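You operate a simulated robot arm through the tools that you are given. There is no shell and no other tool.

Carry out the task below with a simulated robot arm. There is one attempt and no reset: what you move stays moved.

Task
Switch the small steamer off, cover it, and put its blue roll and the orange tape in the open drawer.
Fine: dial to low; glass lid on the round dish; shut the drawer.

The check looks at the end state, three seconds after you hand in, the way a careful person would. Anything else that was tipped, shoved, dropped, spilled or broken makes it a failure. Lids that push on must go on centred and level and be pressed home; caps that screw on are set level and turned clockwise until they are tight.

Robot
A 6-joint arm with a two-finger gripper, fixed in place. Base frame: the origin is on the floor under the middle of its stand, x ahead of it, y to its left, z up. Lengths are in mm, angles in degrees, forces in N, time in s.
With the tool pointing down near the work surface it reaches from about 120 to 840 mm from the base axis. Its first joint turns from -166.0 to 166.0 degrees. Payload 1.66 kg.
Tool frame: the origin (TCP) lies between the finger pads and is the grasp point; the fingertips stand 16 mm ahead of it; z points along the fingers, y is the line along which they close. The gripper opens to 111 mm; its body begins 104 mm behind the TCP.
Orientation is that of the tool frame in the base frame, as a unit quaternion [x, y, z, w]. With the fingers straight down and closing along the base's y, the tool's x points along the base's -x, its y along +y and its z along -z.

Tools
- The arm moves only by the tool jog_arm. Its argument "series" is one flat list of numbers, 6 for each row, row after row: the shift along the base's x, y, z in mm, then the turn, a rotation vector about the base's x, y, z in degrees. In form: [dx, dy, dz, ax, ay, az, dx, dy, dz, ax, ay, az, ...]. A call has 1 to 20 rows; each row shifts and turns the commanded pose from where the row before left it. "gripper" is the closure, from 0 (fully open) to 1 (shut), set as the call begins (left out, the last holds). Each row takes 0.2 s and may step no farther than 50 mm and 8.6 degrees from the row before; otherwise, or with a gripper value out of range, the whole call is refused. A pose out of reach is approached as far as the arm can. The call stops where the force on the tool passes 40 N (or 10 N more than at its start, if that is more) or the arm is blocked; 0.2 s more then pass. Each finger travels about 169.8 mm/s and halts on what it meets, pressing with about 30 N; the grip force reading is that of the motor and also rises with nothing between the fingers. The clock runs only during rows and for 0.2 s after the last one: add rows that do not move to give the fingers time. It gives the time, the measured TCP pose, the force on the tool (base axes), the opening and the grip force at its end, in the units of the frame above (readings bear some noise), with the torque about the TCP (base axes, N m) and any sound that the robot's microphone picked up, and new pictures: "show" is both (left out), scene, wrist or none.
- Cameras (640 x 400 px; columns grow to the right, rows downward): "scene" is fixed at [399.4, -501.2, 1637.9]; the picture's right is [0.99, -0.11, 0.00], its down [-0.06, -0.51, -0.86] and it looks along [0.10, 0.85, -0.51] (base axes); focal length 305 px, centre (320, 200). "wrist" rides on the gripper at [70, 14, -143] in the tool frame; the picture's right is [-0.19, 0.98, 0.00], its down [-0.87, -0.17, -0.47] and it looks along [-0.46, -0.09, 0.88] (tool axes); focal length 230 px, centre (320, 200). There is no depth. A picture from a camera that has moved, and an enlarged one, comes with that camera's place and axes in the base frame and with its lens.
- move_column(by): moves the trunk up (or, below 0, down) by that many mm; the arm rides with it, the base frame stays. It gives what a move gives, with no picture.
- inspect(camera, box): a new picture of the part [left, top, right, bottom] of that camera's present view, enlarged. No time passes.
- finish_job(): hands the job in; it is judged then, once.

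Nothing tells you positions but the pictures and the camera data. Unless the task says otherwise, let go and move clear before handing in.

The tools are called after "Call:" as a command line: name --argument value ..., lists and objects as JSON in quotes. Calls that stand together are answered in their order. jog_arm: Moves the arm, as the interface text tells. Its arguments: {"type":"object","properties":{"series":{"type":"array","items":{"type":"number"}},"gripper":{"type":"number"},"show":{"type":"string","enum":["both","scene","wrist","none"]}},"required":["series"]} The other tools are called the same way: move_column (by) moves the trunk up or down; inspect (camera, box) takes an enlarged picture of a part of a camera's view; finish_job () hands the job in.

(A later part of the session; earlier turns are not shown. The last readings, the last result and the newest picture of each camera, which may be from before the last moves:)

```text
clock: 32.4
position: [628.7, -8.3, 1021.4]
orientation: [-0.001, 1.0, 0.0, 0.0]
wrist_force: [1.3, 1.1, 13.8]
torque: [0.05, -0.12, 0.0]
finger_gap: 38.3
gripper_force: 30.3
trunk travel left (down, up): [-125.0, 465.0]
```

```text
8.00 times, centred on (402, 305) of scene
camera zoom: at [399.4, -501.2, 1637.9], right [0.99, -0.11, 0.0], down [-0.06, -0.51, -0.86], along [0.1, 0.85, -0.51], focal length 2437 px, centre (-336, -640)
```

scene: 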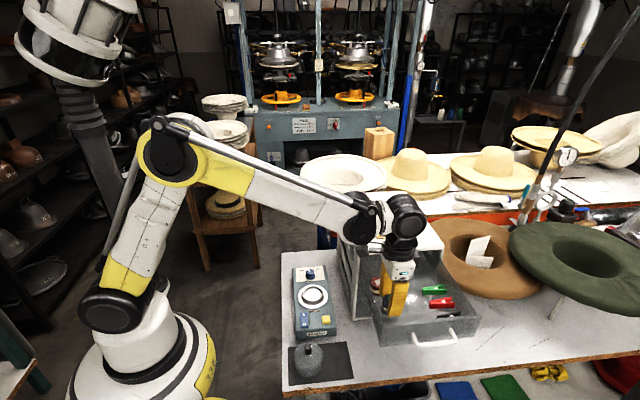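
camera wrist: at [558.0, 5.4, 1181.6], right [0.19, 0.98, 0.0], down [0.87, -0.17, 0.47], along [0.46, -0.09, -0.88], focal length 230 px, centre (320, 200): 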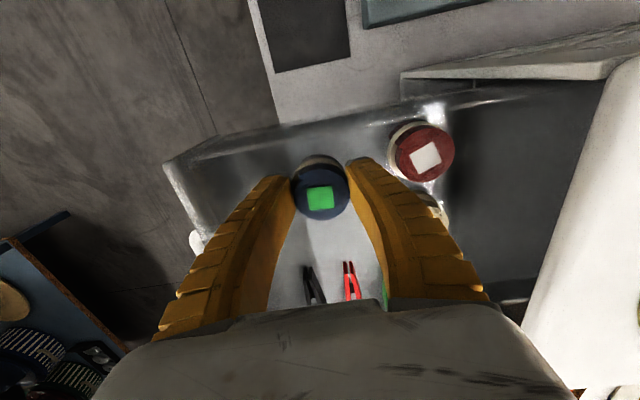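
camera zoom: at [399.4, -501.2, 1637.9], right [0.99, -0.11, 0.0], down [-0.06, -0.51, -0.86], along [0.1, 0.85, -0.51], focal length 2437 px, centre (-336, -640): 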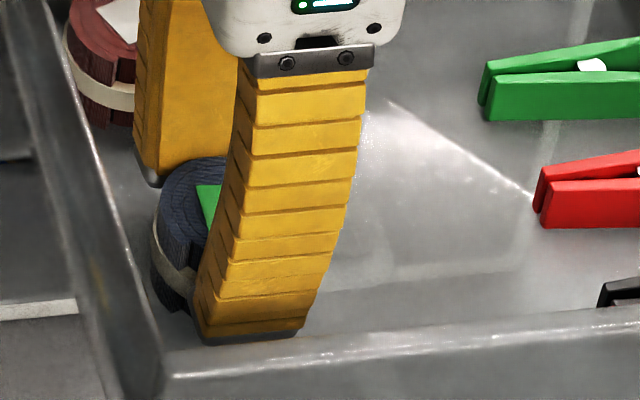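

The roll is touching the drawer floor at about 14 N. I'll open slightly and rise straight up.

Call:
jog_arm --series '[0, 0, 1, 0, 0, 0, 0, 0, 0, 0, 0, 0]' --gripper 0.45 --show "none"

Call:
jog_arm --series '[0, 0, 15, 0, 0, 0, 0, 0, 40, 0, 0, 0, 0, 0, 45, 0, 0, 0, 0, 0, 45, 0, 0, 0, 0, 0, 35, 0, 0, 0]' --gripper 0.45

Call:
inspect --camera "wrist" --box '[200, 60, 440, 210]'

Call:
inspect --camera "scene" --box '[360, 250, 488, 350]'

```text
clock: 33.0
position: [629.7, -9.1, 1021.1]
orientation: [0.0, 1.0, 0.0, 0.0]
wrist_force: [0.3, 0.4, -0.5]
torque: [0.0, -0.01, 0.0]
finger_gap: 62.8
gripper_force: 1.4
trunk travel left (down, up): [-125.0, 465.0]
```

```text
clock: 34.2
position: [628.9, -8.8, 1202.3]
orientation: [0.0, 1.0, 0.0, 0.0]
wrist_force: [0.0, -0.3, 0.1]
torque: [0.03, -0.02, 0.0]
finger_gap: 63.3
gripper_force: 1.2
trunk travel left (down, up): [-125.0, 465.0]
camera wrist: at [557.3, 4.7, 1345.2], right [0.19, 0.98, 0.0], down [0.87, -0.17, 0.47], along [0.46, -0.09, -0.88], focal length 230 px, centre (320, 200)
```

scene: 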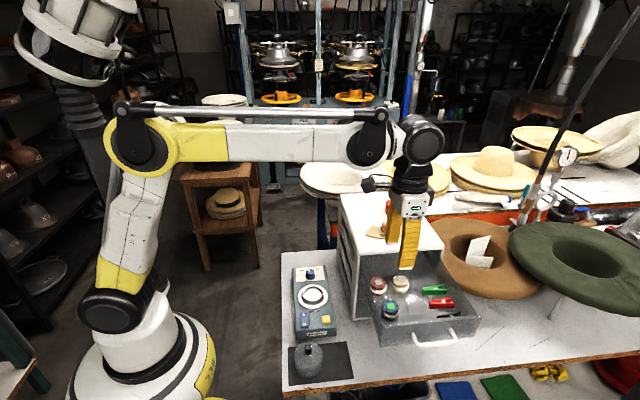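
wrist: 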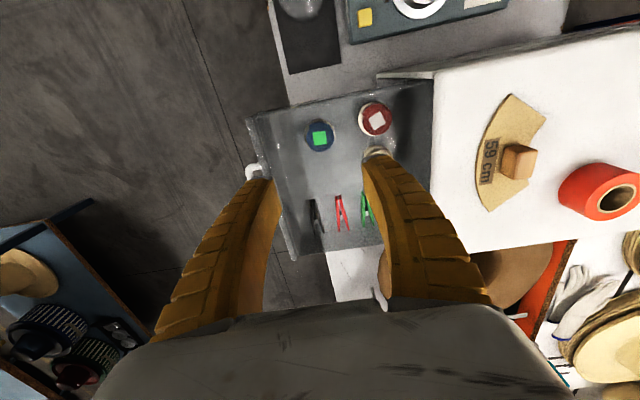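

```text
2.67 times, centred on (320, 135) of wrist
camera zoom: at [557.3, 4.7, 1345.2], right [0.19, 0.98, 0.0], down [0.87, -0.17, 0.47], along [0.46, -0.09, -0.88], focal length 614 px, centre (320, 373)
```

zoom: 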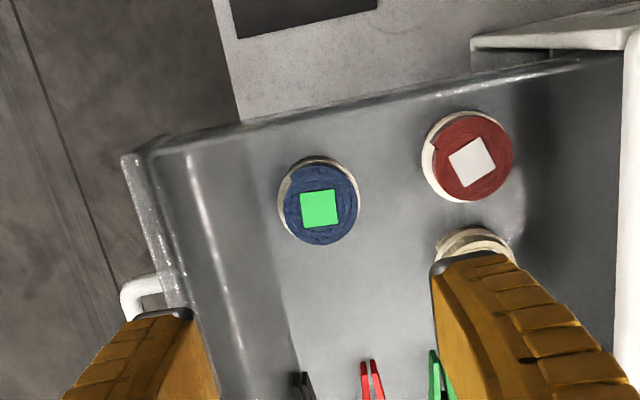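

```text
4.00 times, centred on (424, 300) of scene
camera zoom: at [399.4, -501.2, 1637.9], right [0.99, -0.11, 0.0], down [-0.06, -0.51, -0.86], along [0.1, 0.85, -0.51], focal length 1219 px, centre (-96, -200)
```

zoom: 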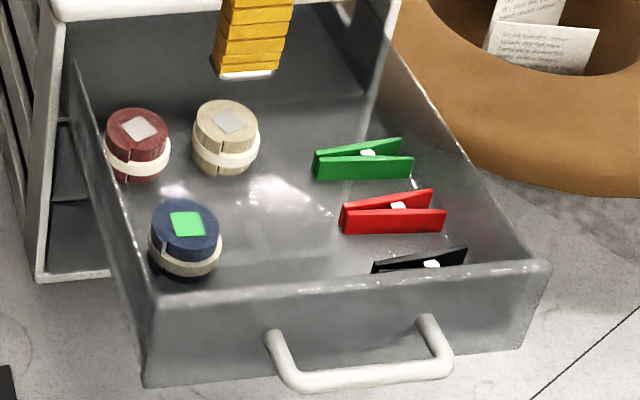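

The blue roll stands upright in the drawer. Next is the orange tape on the cabinet top, so I'll move above it for a close view.

Call:
jog_arm --series '[8, 40, 10, 0, 0, 0, 8, 45, 10, 0, 0, 0, 8, 45, 10, 0, 0, 0, 8, 45, 10, 0, 0, 0, 8, 45, 0, 0, 0, 0, 10, 30, 0, 0, 0, 0]' --gripper 0.1

Call:
inspect --camera "wrist" --box '[220, 80, 460, 230]'

Call:
inspect --camera "scene" --box '[350, 170, 446, 250]'

```text
clock: 35.6
position: [682.5, 240.4, 1240.9]
orientation: [0.0, 1.0, -0.001, 0.0]
wrist_force: [1.2, 0.0, -0.5]
torque: [0.0, -0.01, 0.0]
finger_gap: 100.5
gripper_force: 1.1
trunk travel left (down, up): [-125.0, 465.0]
camera wrist: at [610.9, 254.0, 1382.9], right [0.19, 0.98, 0.0], down [0.87, -0.17, 0.47], along [0.46, -0.09, -0.88], focal length 230 px, centre (320, 200)
```

scene: 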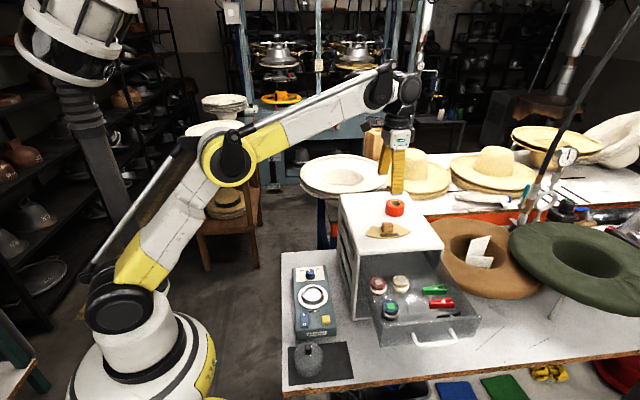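
wrist: 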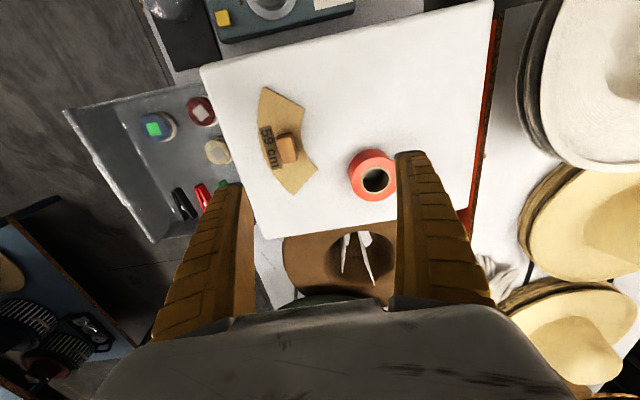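

```text
2.67 times, centred on (340, 155) of wrist
camera zoom: at [610.9, 254.0, 1382.9], right [0.19, 0.98, 0.0], down [0.87, -0.17, 0.47], along [0.46, -0.09, -0.88], focal length 614 px, centre (267, 320)
```

zoom: 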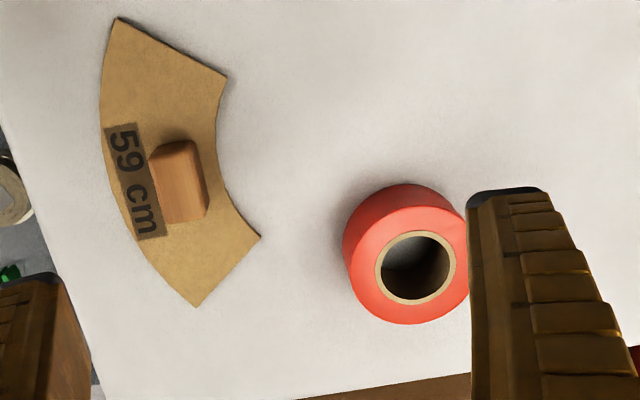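

```text
5.00 times, centred on (398, 210) of scene
camera zoom: at [399.4, -501.2, 1637.9], right [0.99, -0.11, 0.0], down [-0.06, -0.51, -0.86], along [0.1, 0.85, -0.51], focal length 1523 px, centre (-70, 150)
```

zoom: 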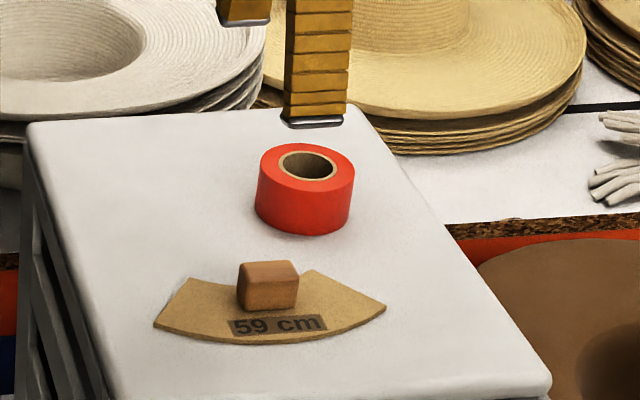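

The tape is at about (729,297), with its top near z=1126; it's roughly 64 mm in diameter and 30 mm high. I'll hover over it with the gripper wide open.

Call:
jog_arm --series '[24, 29, -15, 0, 0, 0, 24, 28.5, -15, 0, 0, 0, 0, 0, -20, 0, 0, 0]' --gripper 0.1

Call:
inspect --camera "wrist" --box '[220, 100, 420, 225]'

Call:
inspect --camera "scene" --box '[350, 160, 446, 240]'

```text
clock: 36.4
position: [709.7, 282.1, 1194.6]
orientation: [0.001, 1.0, 0.0, 0.0]
wrist_force: [-0.3, 0.4, -0.5]
torque: [-0.02, -0.01, -0.01]
finger_gap: 100.4
gripper_force: 0.5
out of reach, approached as far as the arm can: row 2
trunk travel left (down, up): [-125.0, 465.0]
camera wrist: at [638.4, 295.0, 1336.9], right [0.19, 0.98, 0.0], down [0.87, -0.17, 0.47], along [0.46, -0.09, -0.88], focal length 230 px, centre (320, 200)
```

scene: 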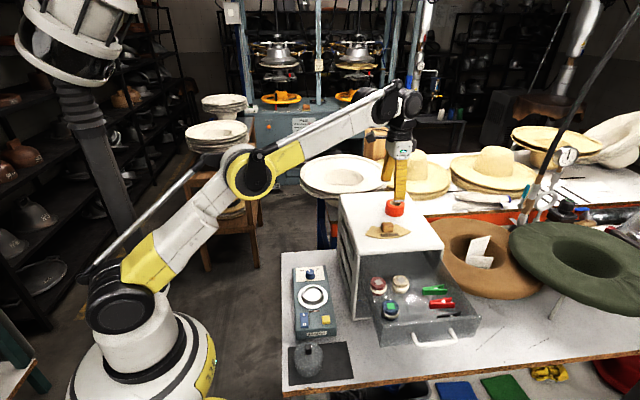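
wrist: 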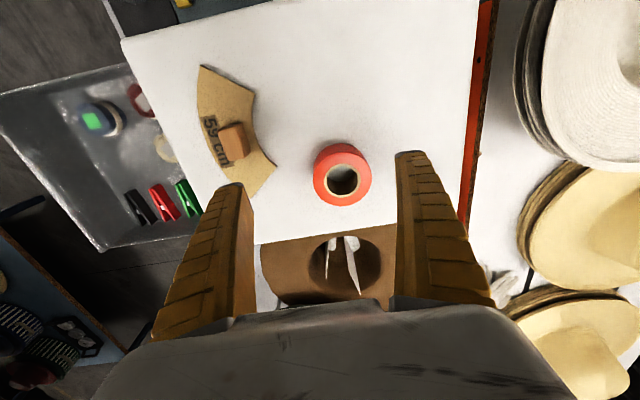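

```text
3.20 times, centred on (320, 162) of wrist
camera zoom: at [638.4, 295.0, 1336.9], right [0.19, 0.98, 0.0], down [0.87, -0.17, 0.47], along [0.46, -0.09, -0.88], focal length 736 px, centre (320, 320)
```

zoom: 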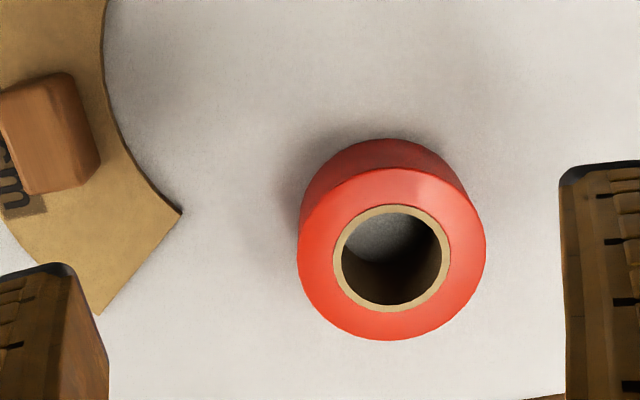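

```text
5.00 times, centred on (398, 200) of scene
camera zoom: at [399.4, -501.2, 1637.9], right [0.99, -0.11, 0.0], down [-0.06, -0.51, -0.86], along [0.1, 0.85, -0.51], focal length 1523 px, centre (-70, 200)
```

zoom: 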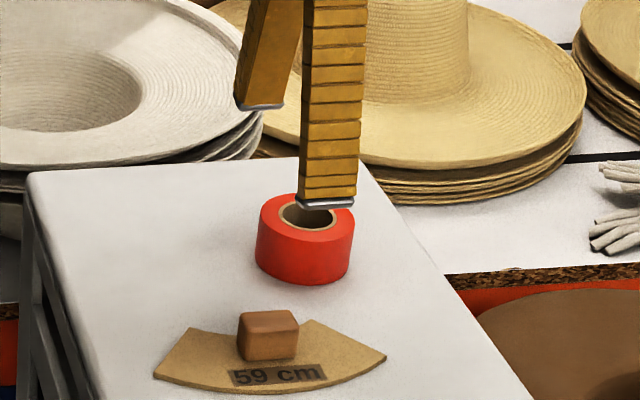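

The tape is slightly out of reach at this trunk height. I'll raise the trunk 200 mm to extend the arm's horizontal reach at cabinet height.

Call:
move_column --by 200

Call:
jog_arm --series '[0, 0, -40, 0, 0, 0, 0, 0, -40, 0, 0, 0, 0, 0, -40, 0, 0, 0, 0, 0, -40, 0, 0, 0, 0, 0, -40, 0, 0, 0]' --gripper 0.1

```text
clock: 38.6
position: [708.4, 281.5, 1394.6]
orientation: [0.0, 1.0, -0.001, 0.0]
wrist_force: [-0.1, -0.3, 0.8]
torque: [0.0, 0.05, -0.04]
finger_gap: 100.7
gripper_force: 0.4
trunk travel left (down, up): [-325.0, 265.0]
```

```text
clock: 39.8
position: [711.1, 281.8, 1193.3]
orientation: [0.001, 1.0, 0.0, 0.0]
wrist_force: [1.0, 0.4, -0.1]
torque: [-0.03, 0.01, 0.01]
finger_gap: 100.4
gripper_force: 0.4
trunk travel left (down, up): [-325.0, 265.0]
camera wrist: at [639.7, 293.9, 1335.5], right [0.19, 0.98, 0.0], down [0.87, -0.17, 0.47], along [0.46, -0.09, -0.88], focal length 230 px, centre (320, 200)
```

scene: 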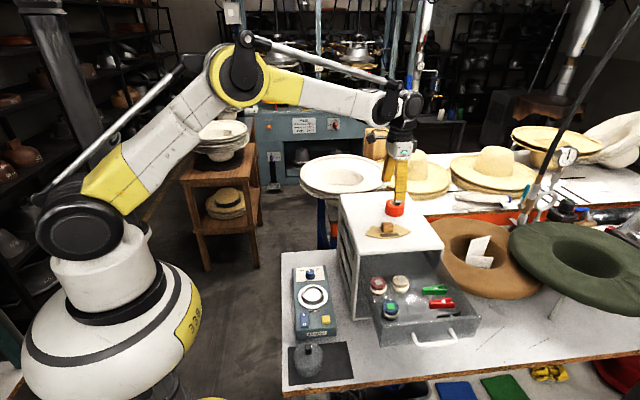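
wrist: 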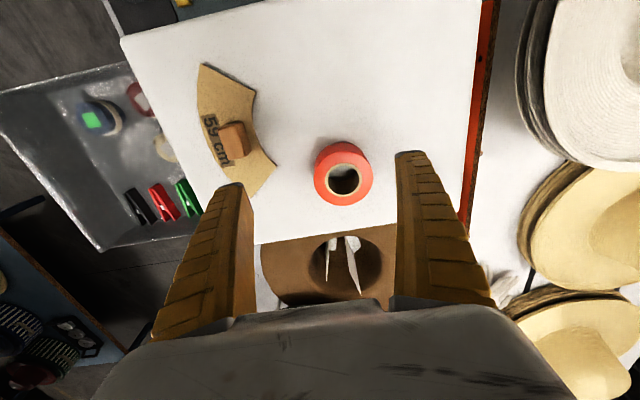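

Call:
jog_arm --series '[10.4, 9.4, 0, 0, 0, 0, 10.4, 9.4, 0, 0, 0, 0, 0, 0, -30, 0, 0, 0]' --gripper 0.1

Call:
inspect --camera "wrist" --box '[220, 100, 420, 225]'

Call:
inspect --camera "scene" --box '[350, 160, 446, 240]'

```text
clock: 40.6
position: [729.9, 298.8, 1165.0]
orientation: [0.0, 1.0, 0.0, 0.0]
wrist_force: [0.3, -0.4, 0.2]
torque: [-0.03, 0.0, -0.03]
finger_gap: 100.5
gripper_force: 0.0
trunk travel left (down, up): [-325.0, 265.0]
camera wrist: at [659.3, 312.5, 1306.6], right [0.19, 0.98, 0.0], down [0.87, -0.17, 0.47], along [0.46, -0.09, -0.88], focal length 230 px, centre (320, 200)
```

scene: 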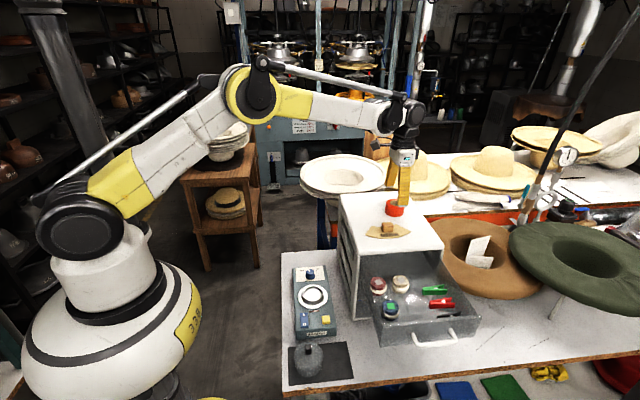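
wrist: 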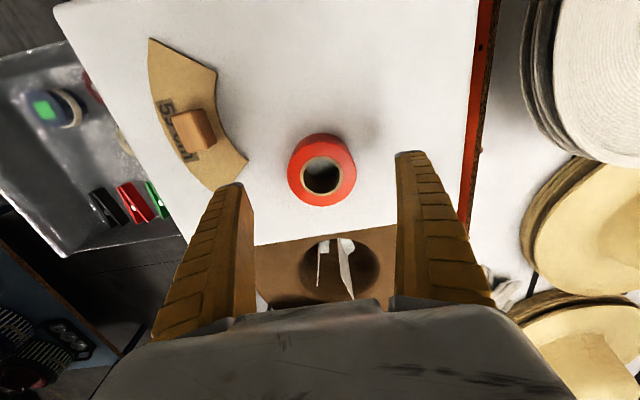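

```text
3.20 times, centred on (320, 162) of wrist
camera zoom: at [659.3, 312.5, 1306.6], right [0.19, 0.98, 0.0], down [0.87, -0.17, 0.47], along [0.46, -0.09, -0.88], focal length 736 px, centre (320, 320)
```

zoom: 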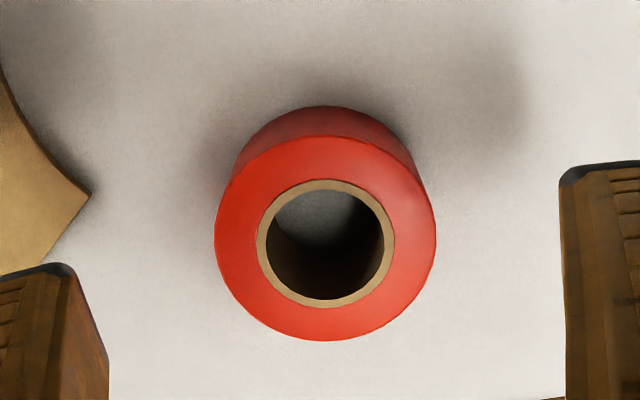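

```text
5.00 times, centred on (398, 200) of scene
camera zoom: at [399.4, -501.2, 1637.9], right [0.99, -0.11, 0.0], down [-0.06, -0.51, -0.86], along [0.1, 0.85, -0.51], focal length 1523 px, centre (-70, 200)
```

zoom: 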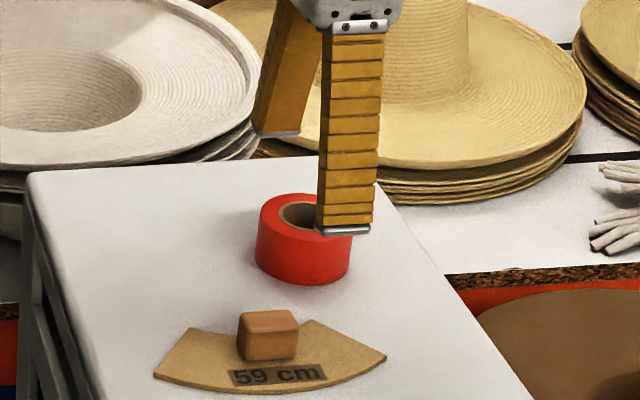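

Nearly centred. I'll narrow the opening to about 80 mm to stay clear of the cardboard pattern, make a small correction, and descend.

Call:
jog_arm --series '[0.5, 1.5, 0, 0, 0, 0, 0, 0, 0, 0, 0, 0, 0, 0, -15, 0, 0, 0, 0, 0, -15, 0, 0, 0, 0, 0, -8, 0, 0, 0]' --gripper 0.27

Call:
inspect --camera "wrist" --box '[220, 120, 420, 245]'

Call:
inspect --camera "scene" --box '[350, 170, 446, 250]'

```text
clock: 41.8
position: [731.9, 302.8, 1125.9]
orientation: [0.0, 1.0, 0.0, -0.001]
wrist_force: [0.6, 0.0, -0.2]
torque: [0.02, 0.05, 0.02]
finger_gap: 82.3
gripper_force: 0.8
trunk travel left (down, up): [-325.0, 265.0]
camera wrist: at [659.9, 315.3, 1268.7], right [0.19, 0.98, 0.0], down [0.87, -0.17, 0.47], along [0.46, -0.09, -0.88], focal length 230 px, centre (320, 200)
```

scene: 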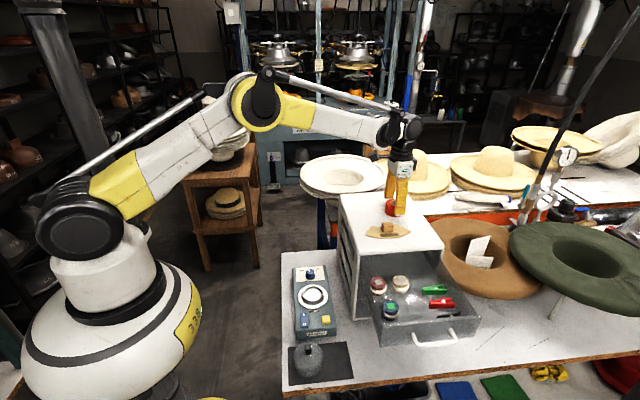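
wrist: 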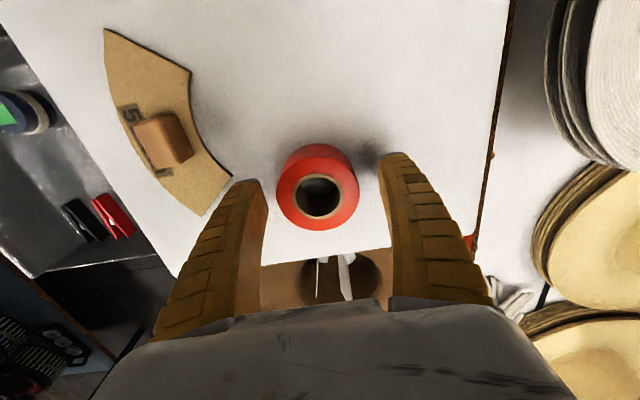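

```text
3.20 times, centred on (320, 182) of wrist
camera zoom: at [659.9, 315.3, 1268.7], right [0.19, 0.98, 0.0], down [0.87, -0.17, 0.47], along [0.46, -0.09, -0.88], focal length 736 px, centre (320, 256)
```

zoom: 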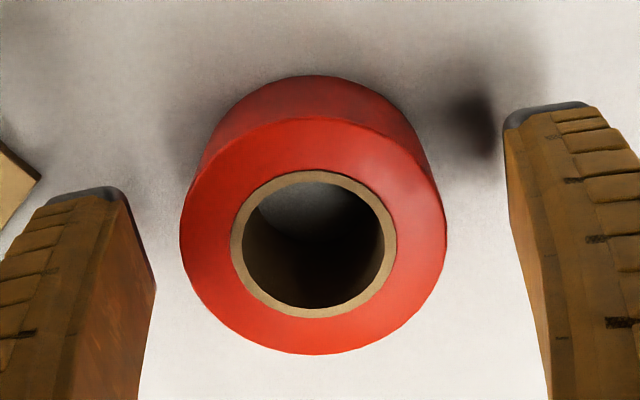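

```text
5.00 times, centred on (398, 210) of scene
camera zoom: at [399.4, -501.2, 1637.9], right [0.99, -0.11, 0.0], down [-0.06, -0.51, -0.86], along [0.1, 0.85, -0.51], focal length 1523 px, centre (-70, 150)
```

zoom: 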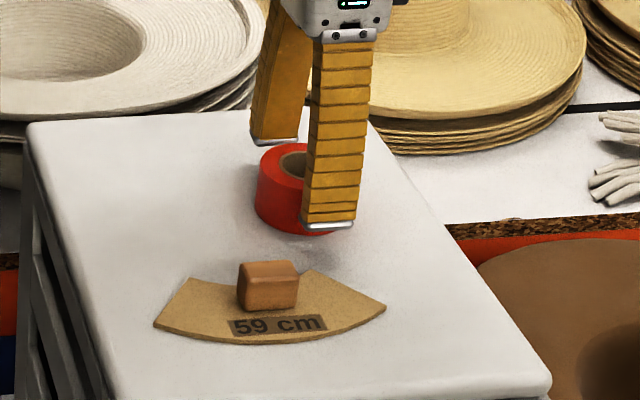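

Call:
jog_arm --series '[-1.5, -0.8, 0, 0, 0, 0, 0, 0, -5, 0, 0, 0]' --gripper 0.27 --show "none"

Call:
jog_arm --series '[0, 0, 0, 0, 0, 0, 0, 0, 0, 0, 0, 0, 0, 0, 0, 0, 0, 0]' --gripper 0.7

Call:
inspect --camera "wrist" --box '[220, 120, 420, 245]'

Call:
inspect --camera "scene" --box '[350, 170, 446, 250]'

```text
clock: 42.4
position: [728.5, 301.6, 1123.1]
orientation: [0.0, 1.0, 0.0, 0.0]
wrist_force: [0.0, -0.5, -0.3]
torque: [0.01, 0.01, -0.03]
finger_gap: 82.4
gripper_force: 0.6
trunk travel left (down, up): [-325.0, 265.0]
```

```text
clock: 43.2
position: [727.1, 301.6, 1122.9]
orientation: [0.0, 1.0, 0.0, 0.001]
wrist_force: [0.8, -0.3, 4.1]
torque: [-0.03, 0.1, 0.0]
finger_gap: 56.4
gripper_force: 30.5
trunk travel left (down, up): [-325.0, 265.0]
camera wrist: at [656.7, 314.1, 1264.7], right [0.19, 0.98, 0.0], down [0.87, -0.17, 0.47], along [0.46, -0.09, -0.88], focal length 230 px, centre (320, 200)
```

scene: 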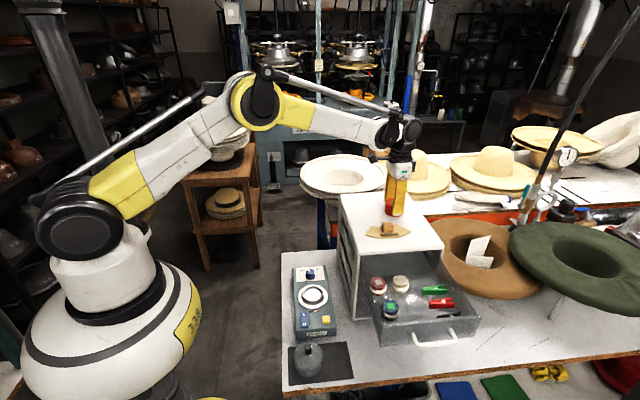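
wrist: 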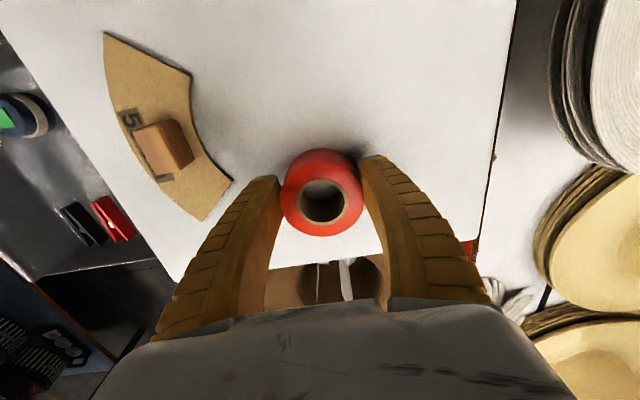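

```text
3.20 times, centred on (320, 182) of wrist
camera zoom: at [656.7, 314.1, 1264.7], right [0.19, 0.98, 0.0], down [0.87, -0.17, 0.47], along [0.46, -0.09, -0.88], focal length 736 px, centre (320, 256)
```

zoom: 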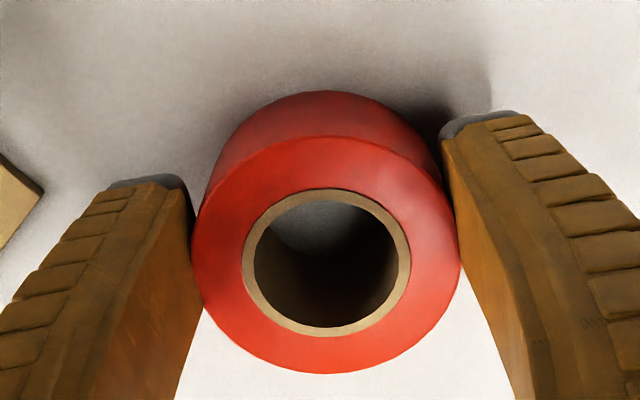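

```text
5.00 times, centred on (398, 210) of scene
camera zoom: at [399.4, -501.2, 1637.9], right [0.99, -0.11, 0.0], down [-0.06, -0.51, -0.86], along [0.1, 0.85, -0.51], focal length 1523 px, centre (-70, 150)
```

zoom: 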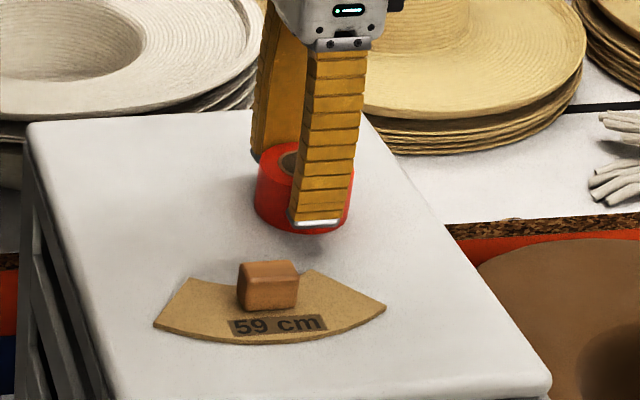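

The tape is gripped at 56 mm. I'll lift it and carry it over the drawer to about (692,−10).

Call:
jog_arm --series '[0, 0, 10, 0, 0, 0, 0, 0, 30, 0, 0, 0, 0, 0, 40, 0, 0, 0, -5.4, -44.5, 0, 0, 0, 0, -5.4, -44.5, 0, 0, 0, 0, -5.4, -44.5, 0, 0, 0, 0, -5.4, -44.5, 0, 0, 0, 0, -5.4, -44.5, 0, 0, 0, 0, -5.4, -44.5, 0, 0, 0, 0, -5.1, -44.3, 0, 0, 0, 0]' --gripper 0.7

Call:
inspect --camera "wrist" --box '[200, 60, 440, 210]'

Call:
inspect --camera "scene" --box '[360, 220, 488, 320]'

```text
clock: 45.4
position: [692.1, -11.6, 1203.3]
orientation: [0.0, 1.0, 0.001, 0.0]
wrist_force: [0.9, -0.7, -0.8]
torque: [0.04, 0.0, -0.01]
finger_gap: 56.2
gripper_force: 29.7
trunk travel left (down, up): [-325.0, 265.0]
camera wrist: at [620.6, 1.2, 1345.0], right [0.19, 0.98, 0.0], down [0.87, -0.17, 0.47], along [0.46, -0.09, -0.88], focal length 230 px, centre (320, 200)
```

scene: 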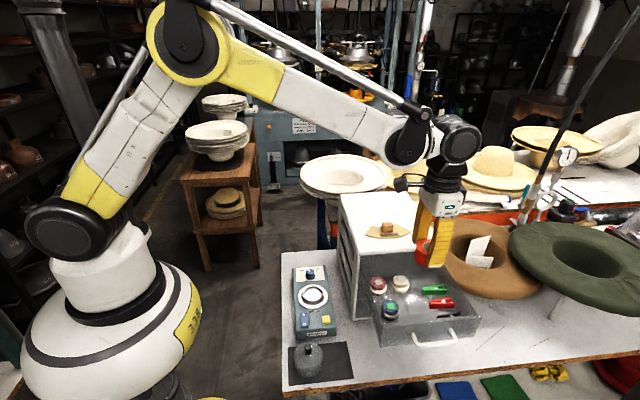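
wrist: 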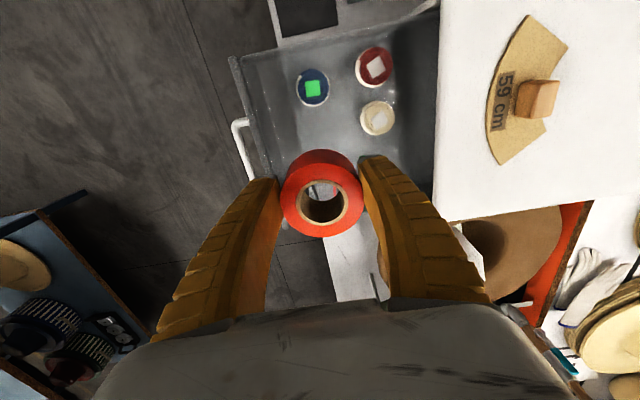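

```text
2.67 times, centred on (320, 135) of wrist
camera zoom: at [620.6, 1.2, 1345.0], right [0.19, 0.98, 0.0], down [0.87, -0.17, 0.47], along [0.46, -0.09, -0.88], focal length 614 px, centre (320, 373)
```

zoom: 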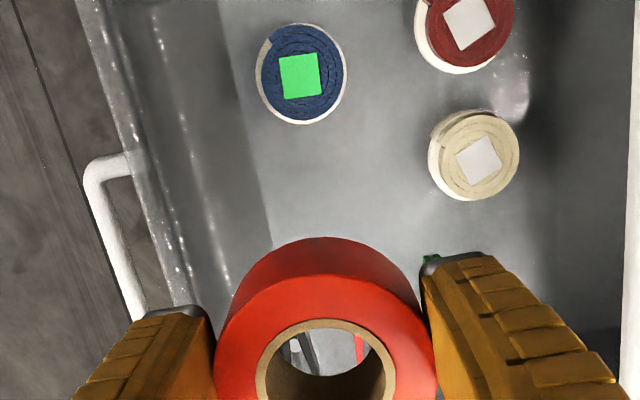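

```text
4.00 times, centred on (424, 270) of scene
camera zoom: at [399.4, -501.2, 1637.9], right [0.99, -0.11, 0.0], down [-0.06, -0.51, -0.86], along [0.1, 0.85, -0.51], focal length 1219 px, centre (-96, -80)
```

zoom: 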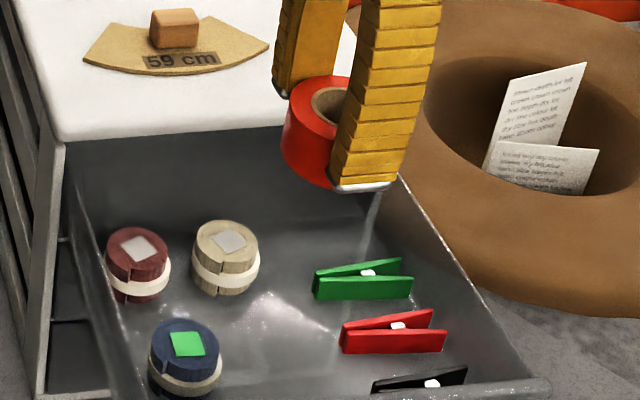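

Call:
jog_arm --series '[0, 0, -40, 0, 0, 0, 0, 0, -40, 0, 0, 0, 0, 0, -40, 0, 0, 0, 0, 0, -35, 0, 0, 0]' --gripper 0.7

Call:
inspect --camera "wrist" --box '[200, 60, 440, 210]'

Call:
inspect --camera "scene" --box '[360, 250, 488, 350]'

```text
clock: 46.4
position: [692.2, -9.1, 1047.3]
orientation: [0.0, 1.0, 0.0, 0.0]
wrist_force: [-0.9, -0.8, -1.4]
torque: [0.0, -0.01, -0.01]
finger_gap: 56.0
gripper_force: 29.6
trunk travel left (down, up): [-325.0, 265.0]
camera wrist: at [621.4, 3.4, 1190.6], right [0.19, 0.98, 0.0], down [0.87, -0.17, 0.47], along [0.46, -0.09, -0.88], focal length 230 px, centre (320, 200)
```

scene: 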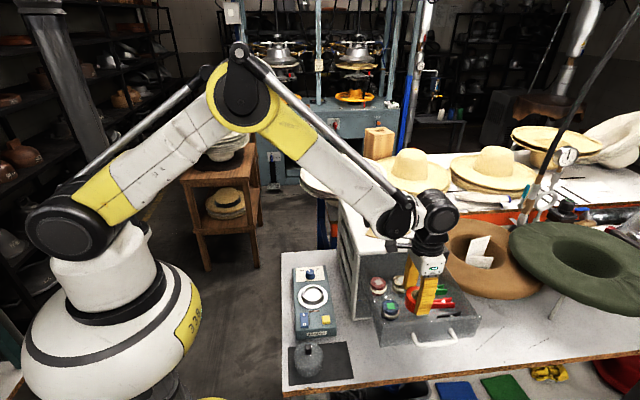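
wrist: 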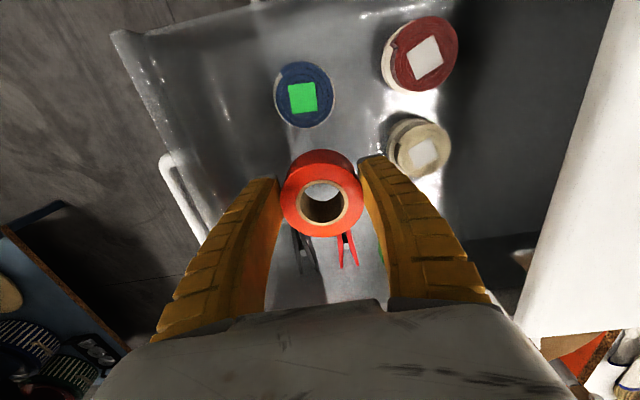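

```text
2.67 times, centred on (320, 135) of wrist
camera zoom: at [621.4, 3.4, 1190.6], right [0.19, 0.98, 0.0], down [0.87, -0.17, 0.47], along [0.46, -0.09, -0.88], focal length 614 px, centre (320, 373)
```

zoom: 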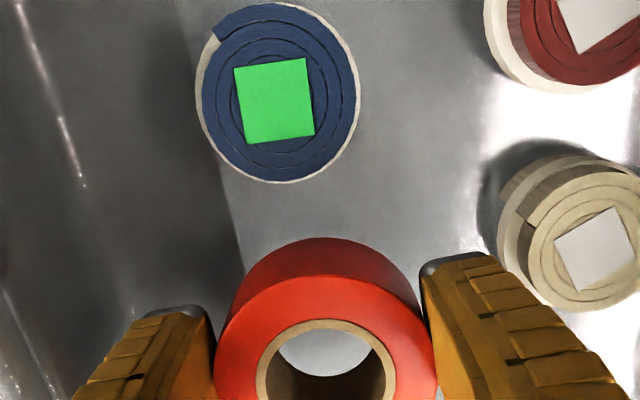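

```text
4.00 times, centred on (424, 300) of scene
camera zoom: at [399.4, -501.2, 1637.9], right [0.99, -0.11, 0.0], down [-0.06, -0.51, -0.86], along [0.1, 0.85, -0.51], focal length 1219 px, centre (-96, -200)
```

zoom: 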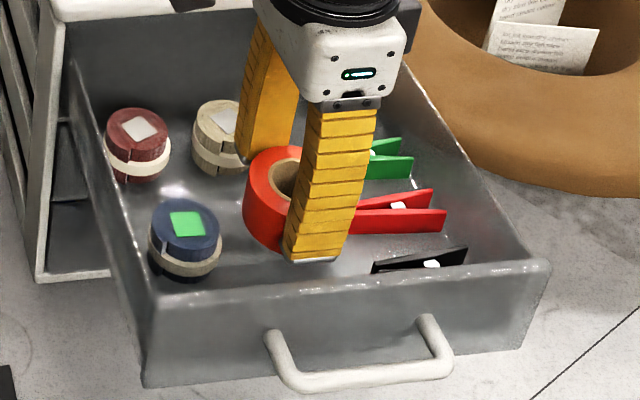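

Call:
jog_arm --series '[0, 0, -6, 0, 0, 0, 0, 0, -4, 0, 0, 0, 0, 0, -3, 0, 0, 0]' --gripper 0.7 --show "none"

Call:
jog_arm --series '[0, 0, -2, 0, 0, 0, 0, 0, -2, 0, 0, 0]' --gripper 0.7 --show "none"

Call:
jog_arm --series '[0, 0, -2, 0, 0, 0, 0, 0, -2, 0, 0, 0]' --gripper 0.7 --show "none"

```text
clock: 47.2
position: [692.2, -11.0, 1035.9]
orientation: [0.0, 1.0, 0.0, 0.0]
wrist_force: [0.0, -0.4, -0.7]
torque: [0.02, 0.03, 0.01]
finger_gap: 56.0
gripper_force: 30.3
trunk travel left (down, up): [-325.0, 265.0]
```

```text
clock: 47.8
position: [690.4, -10.7, 1031.1]
orientation: [0.0, 1.0, 0.0, 0.0]
wrist_force: [0.1, 0.0, -0.9]
torque: [0.0, -0.01, 0.0]
finger_gap: 56.0
gripper_force: 29.9
trunk travel left (down, up): [-325.0, 265.0]
```

```text
clock: 48.4
position: [690.4, -10.1, 1025.7]
orientation: [0.0, 1.0, 0.0, 0.0]
wrist_force: [-0.3, 1.1, 0.0]
torque: [-0.01, 0.01, 0.0]
finger_gap: 55.9
gripper_force: 29.8
trunk travel left (down, up): [-325.0, 265.0]
```

Call:
jog_arm --series '[0, 0, -2, 0, 0, 0]' --gripper 0.7 --show "none"

Call:
jog_arm --series '[0, 0, -2, 0, 0, 0]' --gripper 0.7 --show "scene"

Call:
inspect --camera "scene" --box '[370, 265, 466, 340]'

```text
clock: 48.8
position: [691.7, -11.6, 1024.6]
orientation: [-0.001, 1.0, 0.0, 0.0]
wrist_force: [-0.1, 0.3, -0.2]
torque: [0.0, 0.01, 0.0]
finger_gap: 56.1
gripper_force: 30.1
trunk travel left (down, up): [-325.0, 265.0]
```

```text
clock: 49.2
position: [692.4, -9.4, 1022.2]
orientation: [0.0, 1.0, 0.001, 0.0]
wrist_force: [-0.5, 0.2, -0.6]
torque: [0.01, 0.01, 0.01]
finger_gap: 55.8
gripper_force: 30.4
trunk travel left (down, up): [-325.0, 265.0]
```

scene: 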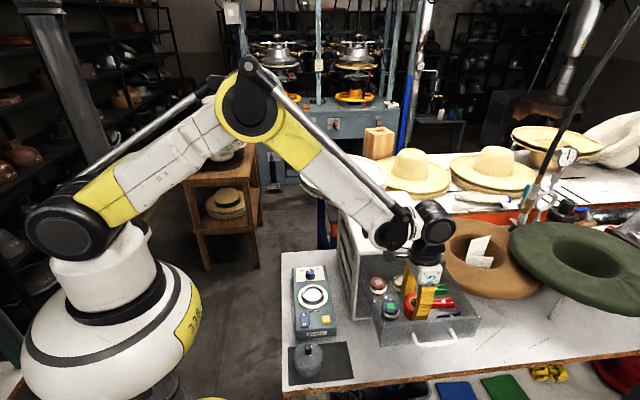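

```text
5.33 times, centred on (418, 302) of scene
camera zoom: at [399.4, -501.2, 1637.9], right [0.99, -0.11, 0.0], down [-0.06, -0.51, -0.86], along [0.1, 0.85, -0.51], focal length 1625 px, centre (-203, -347)
```

zoom: 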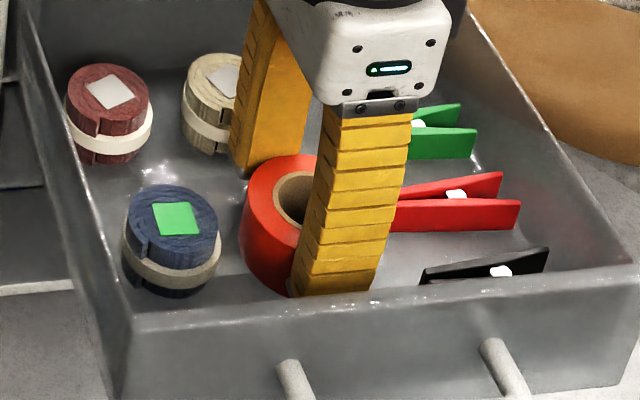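

Call:
jog_arm --series '[0, 0, -2, 0, 0, 0]' --gripper 0.7 --show "none"

Call:
jog_arm --series '[0, 0, -2, 0, 0, 0]' --gripper 0.7 --show "none"

Call:
jog_arm --series '[0, 0, -1.5, 0, 0, 0]' --gripper 0.7 --show "none"

```text
clock: 49.6
position: [689.6, -9.8, 1021.3]
orientation: [0.0, 1.0, 0.0, 0.0]
wrist_force: [1.6, 0.4, 3.3]
torque: [0.03, 0.07, -0.02]
finger_gap: 55.9
gripper_force: 29.7
trunk travel left (down, up): [-325.0, 265.0]
```

```text
clock: 50.0
position: [689.5, -11.3, 1019.0]
orientation: [0.001, 1.0, 0.001, 0.001]
wrist_force: [5.4, 0.5, 17.2]
torque: [0.0, -0.36, 0.05]
finger_gap: 57.7
gripper_force: 29.6
trunk travel left (down, up): [-325.0, 265.0]
```

```text
clock: 50.4
position: [689.0, -10.9, 1017.2]
orientation: [0.0, 1.0, 0.0, 0.0]
wrist_force: [0.3, 0.0, 21.5]
torque: [0.01, -0.19, -0.04]
finger_gap: 58.0
gripper_force: 30.7
trunk travel left (down, up): [-325.0, 265.0]
```

Contact with the floor at about 20 N. I'll ease up, open just enough, and rise out.

Call:
jog_arm --series '[0, 0, 2, 0, 0, 0, 0, 0, 0, 0, 0, 0]' --gripper 0.36 --show "none"

Call:
jog_arm --series '[0, 0, 8, 0, 0, 0, 0, 0, 20, 0, 0, 0, 0, 0, 40, 0, 0, 0, 0, 0, 45, 0, 0, 0, 0, 0, 45, 0, 0, 0, 0, 0, 25, 0, 0, 0]' --gripper 0.36

Call:
inspect --camera "scene" --box '[360, 250, 488, 350]'

Call:
inspect --camera "wrist" --box '[200, 60, 440, 210]'

```text
clock: 51.0
position: [691.0, -11.8, 1018.9]
orientation: [0.0, 1.0, 0.0, -0.001]
wrist_force: [-0.3, -0.1, 0.0]
torque: [0.01, 0.02, -0.02]
finger_gap: 72.7
gripper_force: 1.2
trunk travel left (down, up): [-325.0, 265.0]
```

```text
clock: 52.4
position: [690.1, -9.7, 1202.1]
orientation: [0.0, 1.0, 0.0, -0.001]
wrist_force: [-0.8, -0.1, 0.0]
torque: [-0.01, 0.0, -0.03]
finger_gap: 72.8
gripper_force: 1.3
trunk travel left (down, up): [-325.0, 265.0]
camera wrist: at [619.1, 2.7, 1344.2], right [0.19, 0.98, 0.0], down [0.87, -0.17, 0.47], along [0.46, -0.09, -0.88], focal length 230 px, centre (320, 200)
```

scene: 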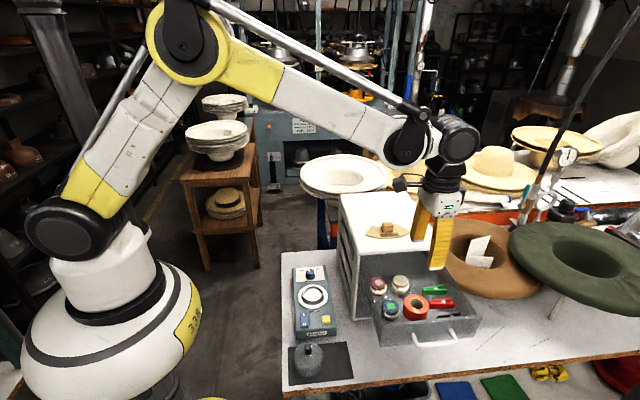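
wrist: 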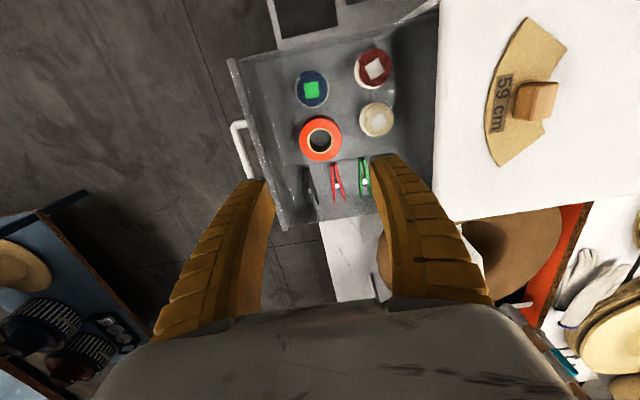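

```text
4.00 times, centred on (424, 300) of scene
camera zoom: at [399.4, -501.2, 1637.9], right [0.99, -0.11, 0.0], down [-0.06, -0.51, -0.86], along [0.1, 0.85, -0.51], focal length 1219 px, centre (-96, -200)
```

zoom: 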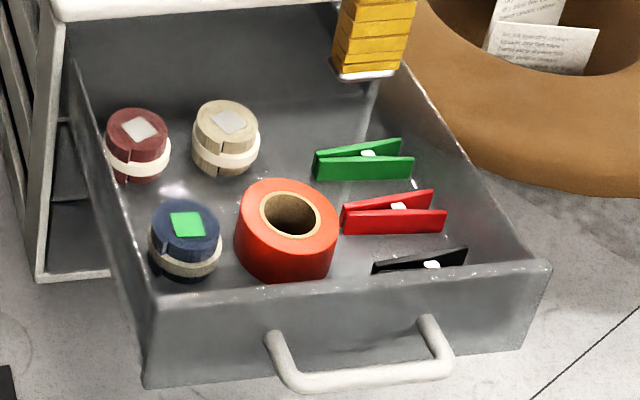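

```text
2.67 times, centred on (320, 135) of wrist
camera zoom: at [619.1, 2.7, 1344.2], right [0.19, 0.98, 0.0], down [0.87, -0.17, 0.47], along [0.46, -0.09, -0.88], focal length 614 px, centre (320, 373)
```

zoom: 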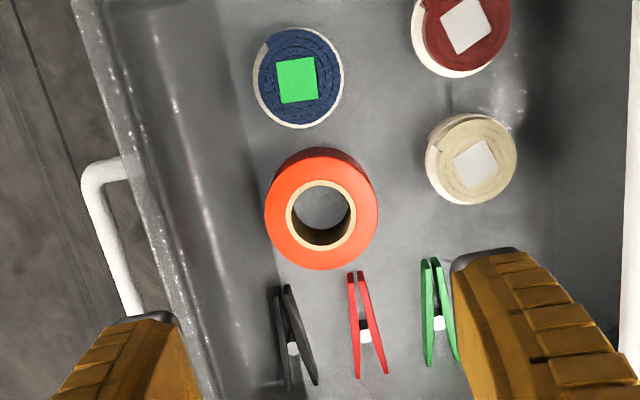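

Both items are in the drawer and below its rim. Now for the lid: I'll move over it and lower the trunk back down.

Call:
jog_arm --series '[-45, 1, 0, 0, 0, 0, -45, 1, 0, 0, 0, 0, -45, 1, 0, 0, 0, 0, -45, 1, 0, 0, 0, 0, -45, 1, 0, 0, 0, 0, -43, 2, 10, 0, 0, 0]' --gripper 0.36 --show "none"

Call:
move_column --by -200

Call:
jog_arm --series '[0, 0, 0, 0, 0, 0]' --gripper 0.5

Call:
inspect --camera "wrist" --box '[220, 100, 420, 225]'

Call:
inspect --camera "scene" --box '[275, 325, 355, 385]'

```text
clock: 53.8
position: [419.5, -3.3, 1212.1]
orientation: [0.0, 1.0, 0.0, 0.001]
wrist_force: [-1.1, 0.2, 0.3]
torque: [-0.01, -0.06, 0.0]
finger_gap: 72.6
gripper_force: 1.6
trunk travel left (down, up): [-325.0, 265.0]
```

```text
clock: 55.9
position: [421.9, -4.2, 1011.4]
orientation: [0.0, 1.0, 0.0, 0.001]
wrist_force: [0.1, 0.4, -0.6]
torque: [0.0, 0.02, -0.03]
finger_gap: 72.6
gripper_force: 1.2
trunk travel left (down, up): [-125.0, 465.0]
```

```text
clock: 56.3
position: [422.0, -3.7, 1011.1]
orientation: [0.0, 1.0, 0.0, 0.0]
wrist_force: [0.7, 0.0, -0.6]
torque: [0.01, -0.03, -0.02]
finger_gap: 57.5
gripper_force: 0.9
trunk travel left (down, up): [-125.0, 465.0]
camera wrist: at [351.4, 8.6, 1153.2], right [0.19, 0.98, 0.0], down [0.87, -0.17, 0.47], along [0.46, -0.09, -0.88], focal length 230 px, centre (320, 200)
```

scene: 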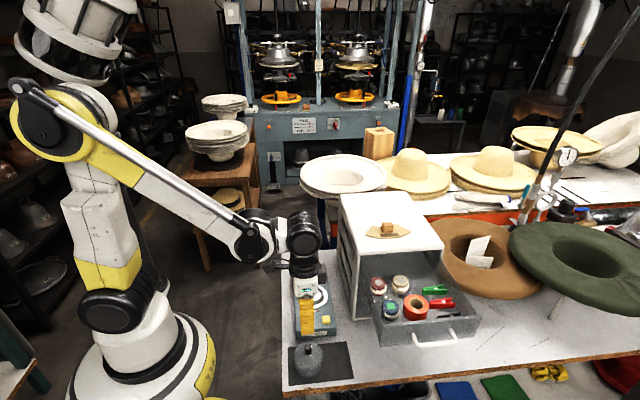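
wrist: 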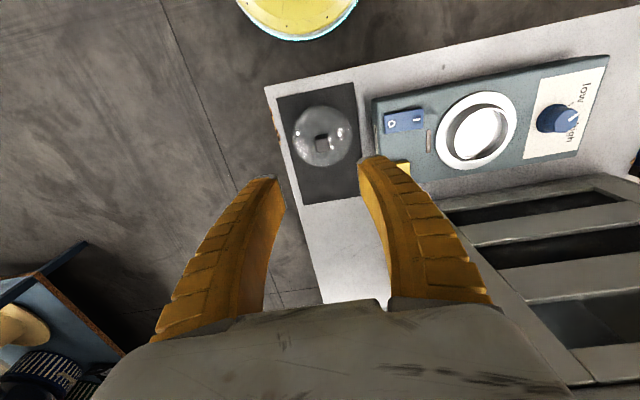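

```text
3.20 times, centred on (320, 162) of wrist
camera zoom: at [351.4, 8.6, 1153.2], right [0.19, 0.98, 0.0], down [0.87, -0.17, 0.47], along [0.46, -0.09, -0.88], focal length 736 px, centre (320, 320)
```

zoom: 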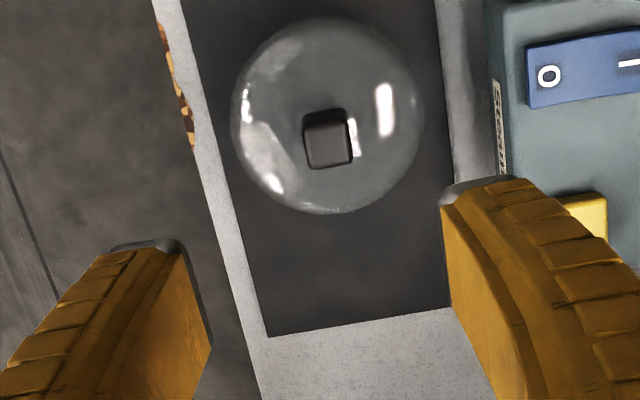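

```text
6.67 times, centred on (315, 355) of scene
camera zoom: at [399.4, -501.2, 1637.9], right [0.99, -0.11, 0.0], down [-0.06, -0.51, -0.86], along [0.1, 0.85, -0.51], focal length 2031 px, centre (353, -833)
```

zoom: 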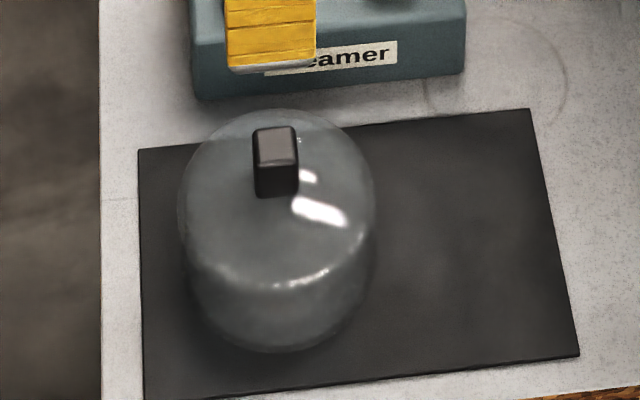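

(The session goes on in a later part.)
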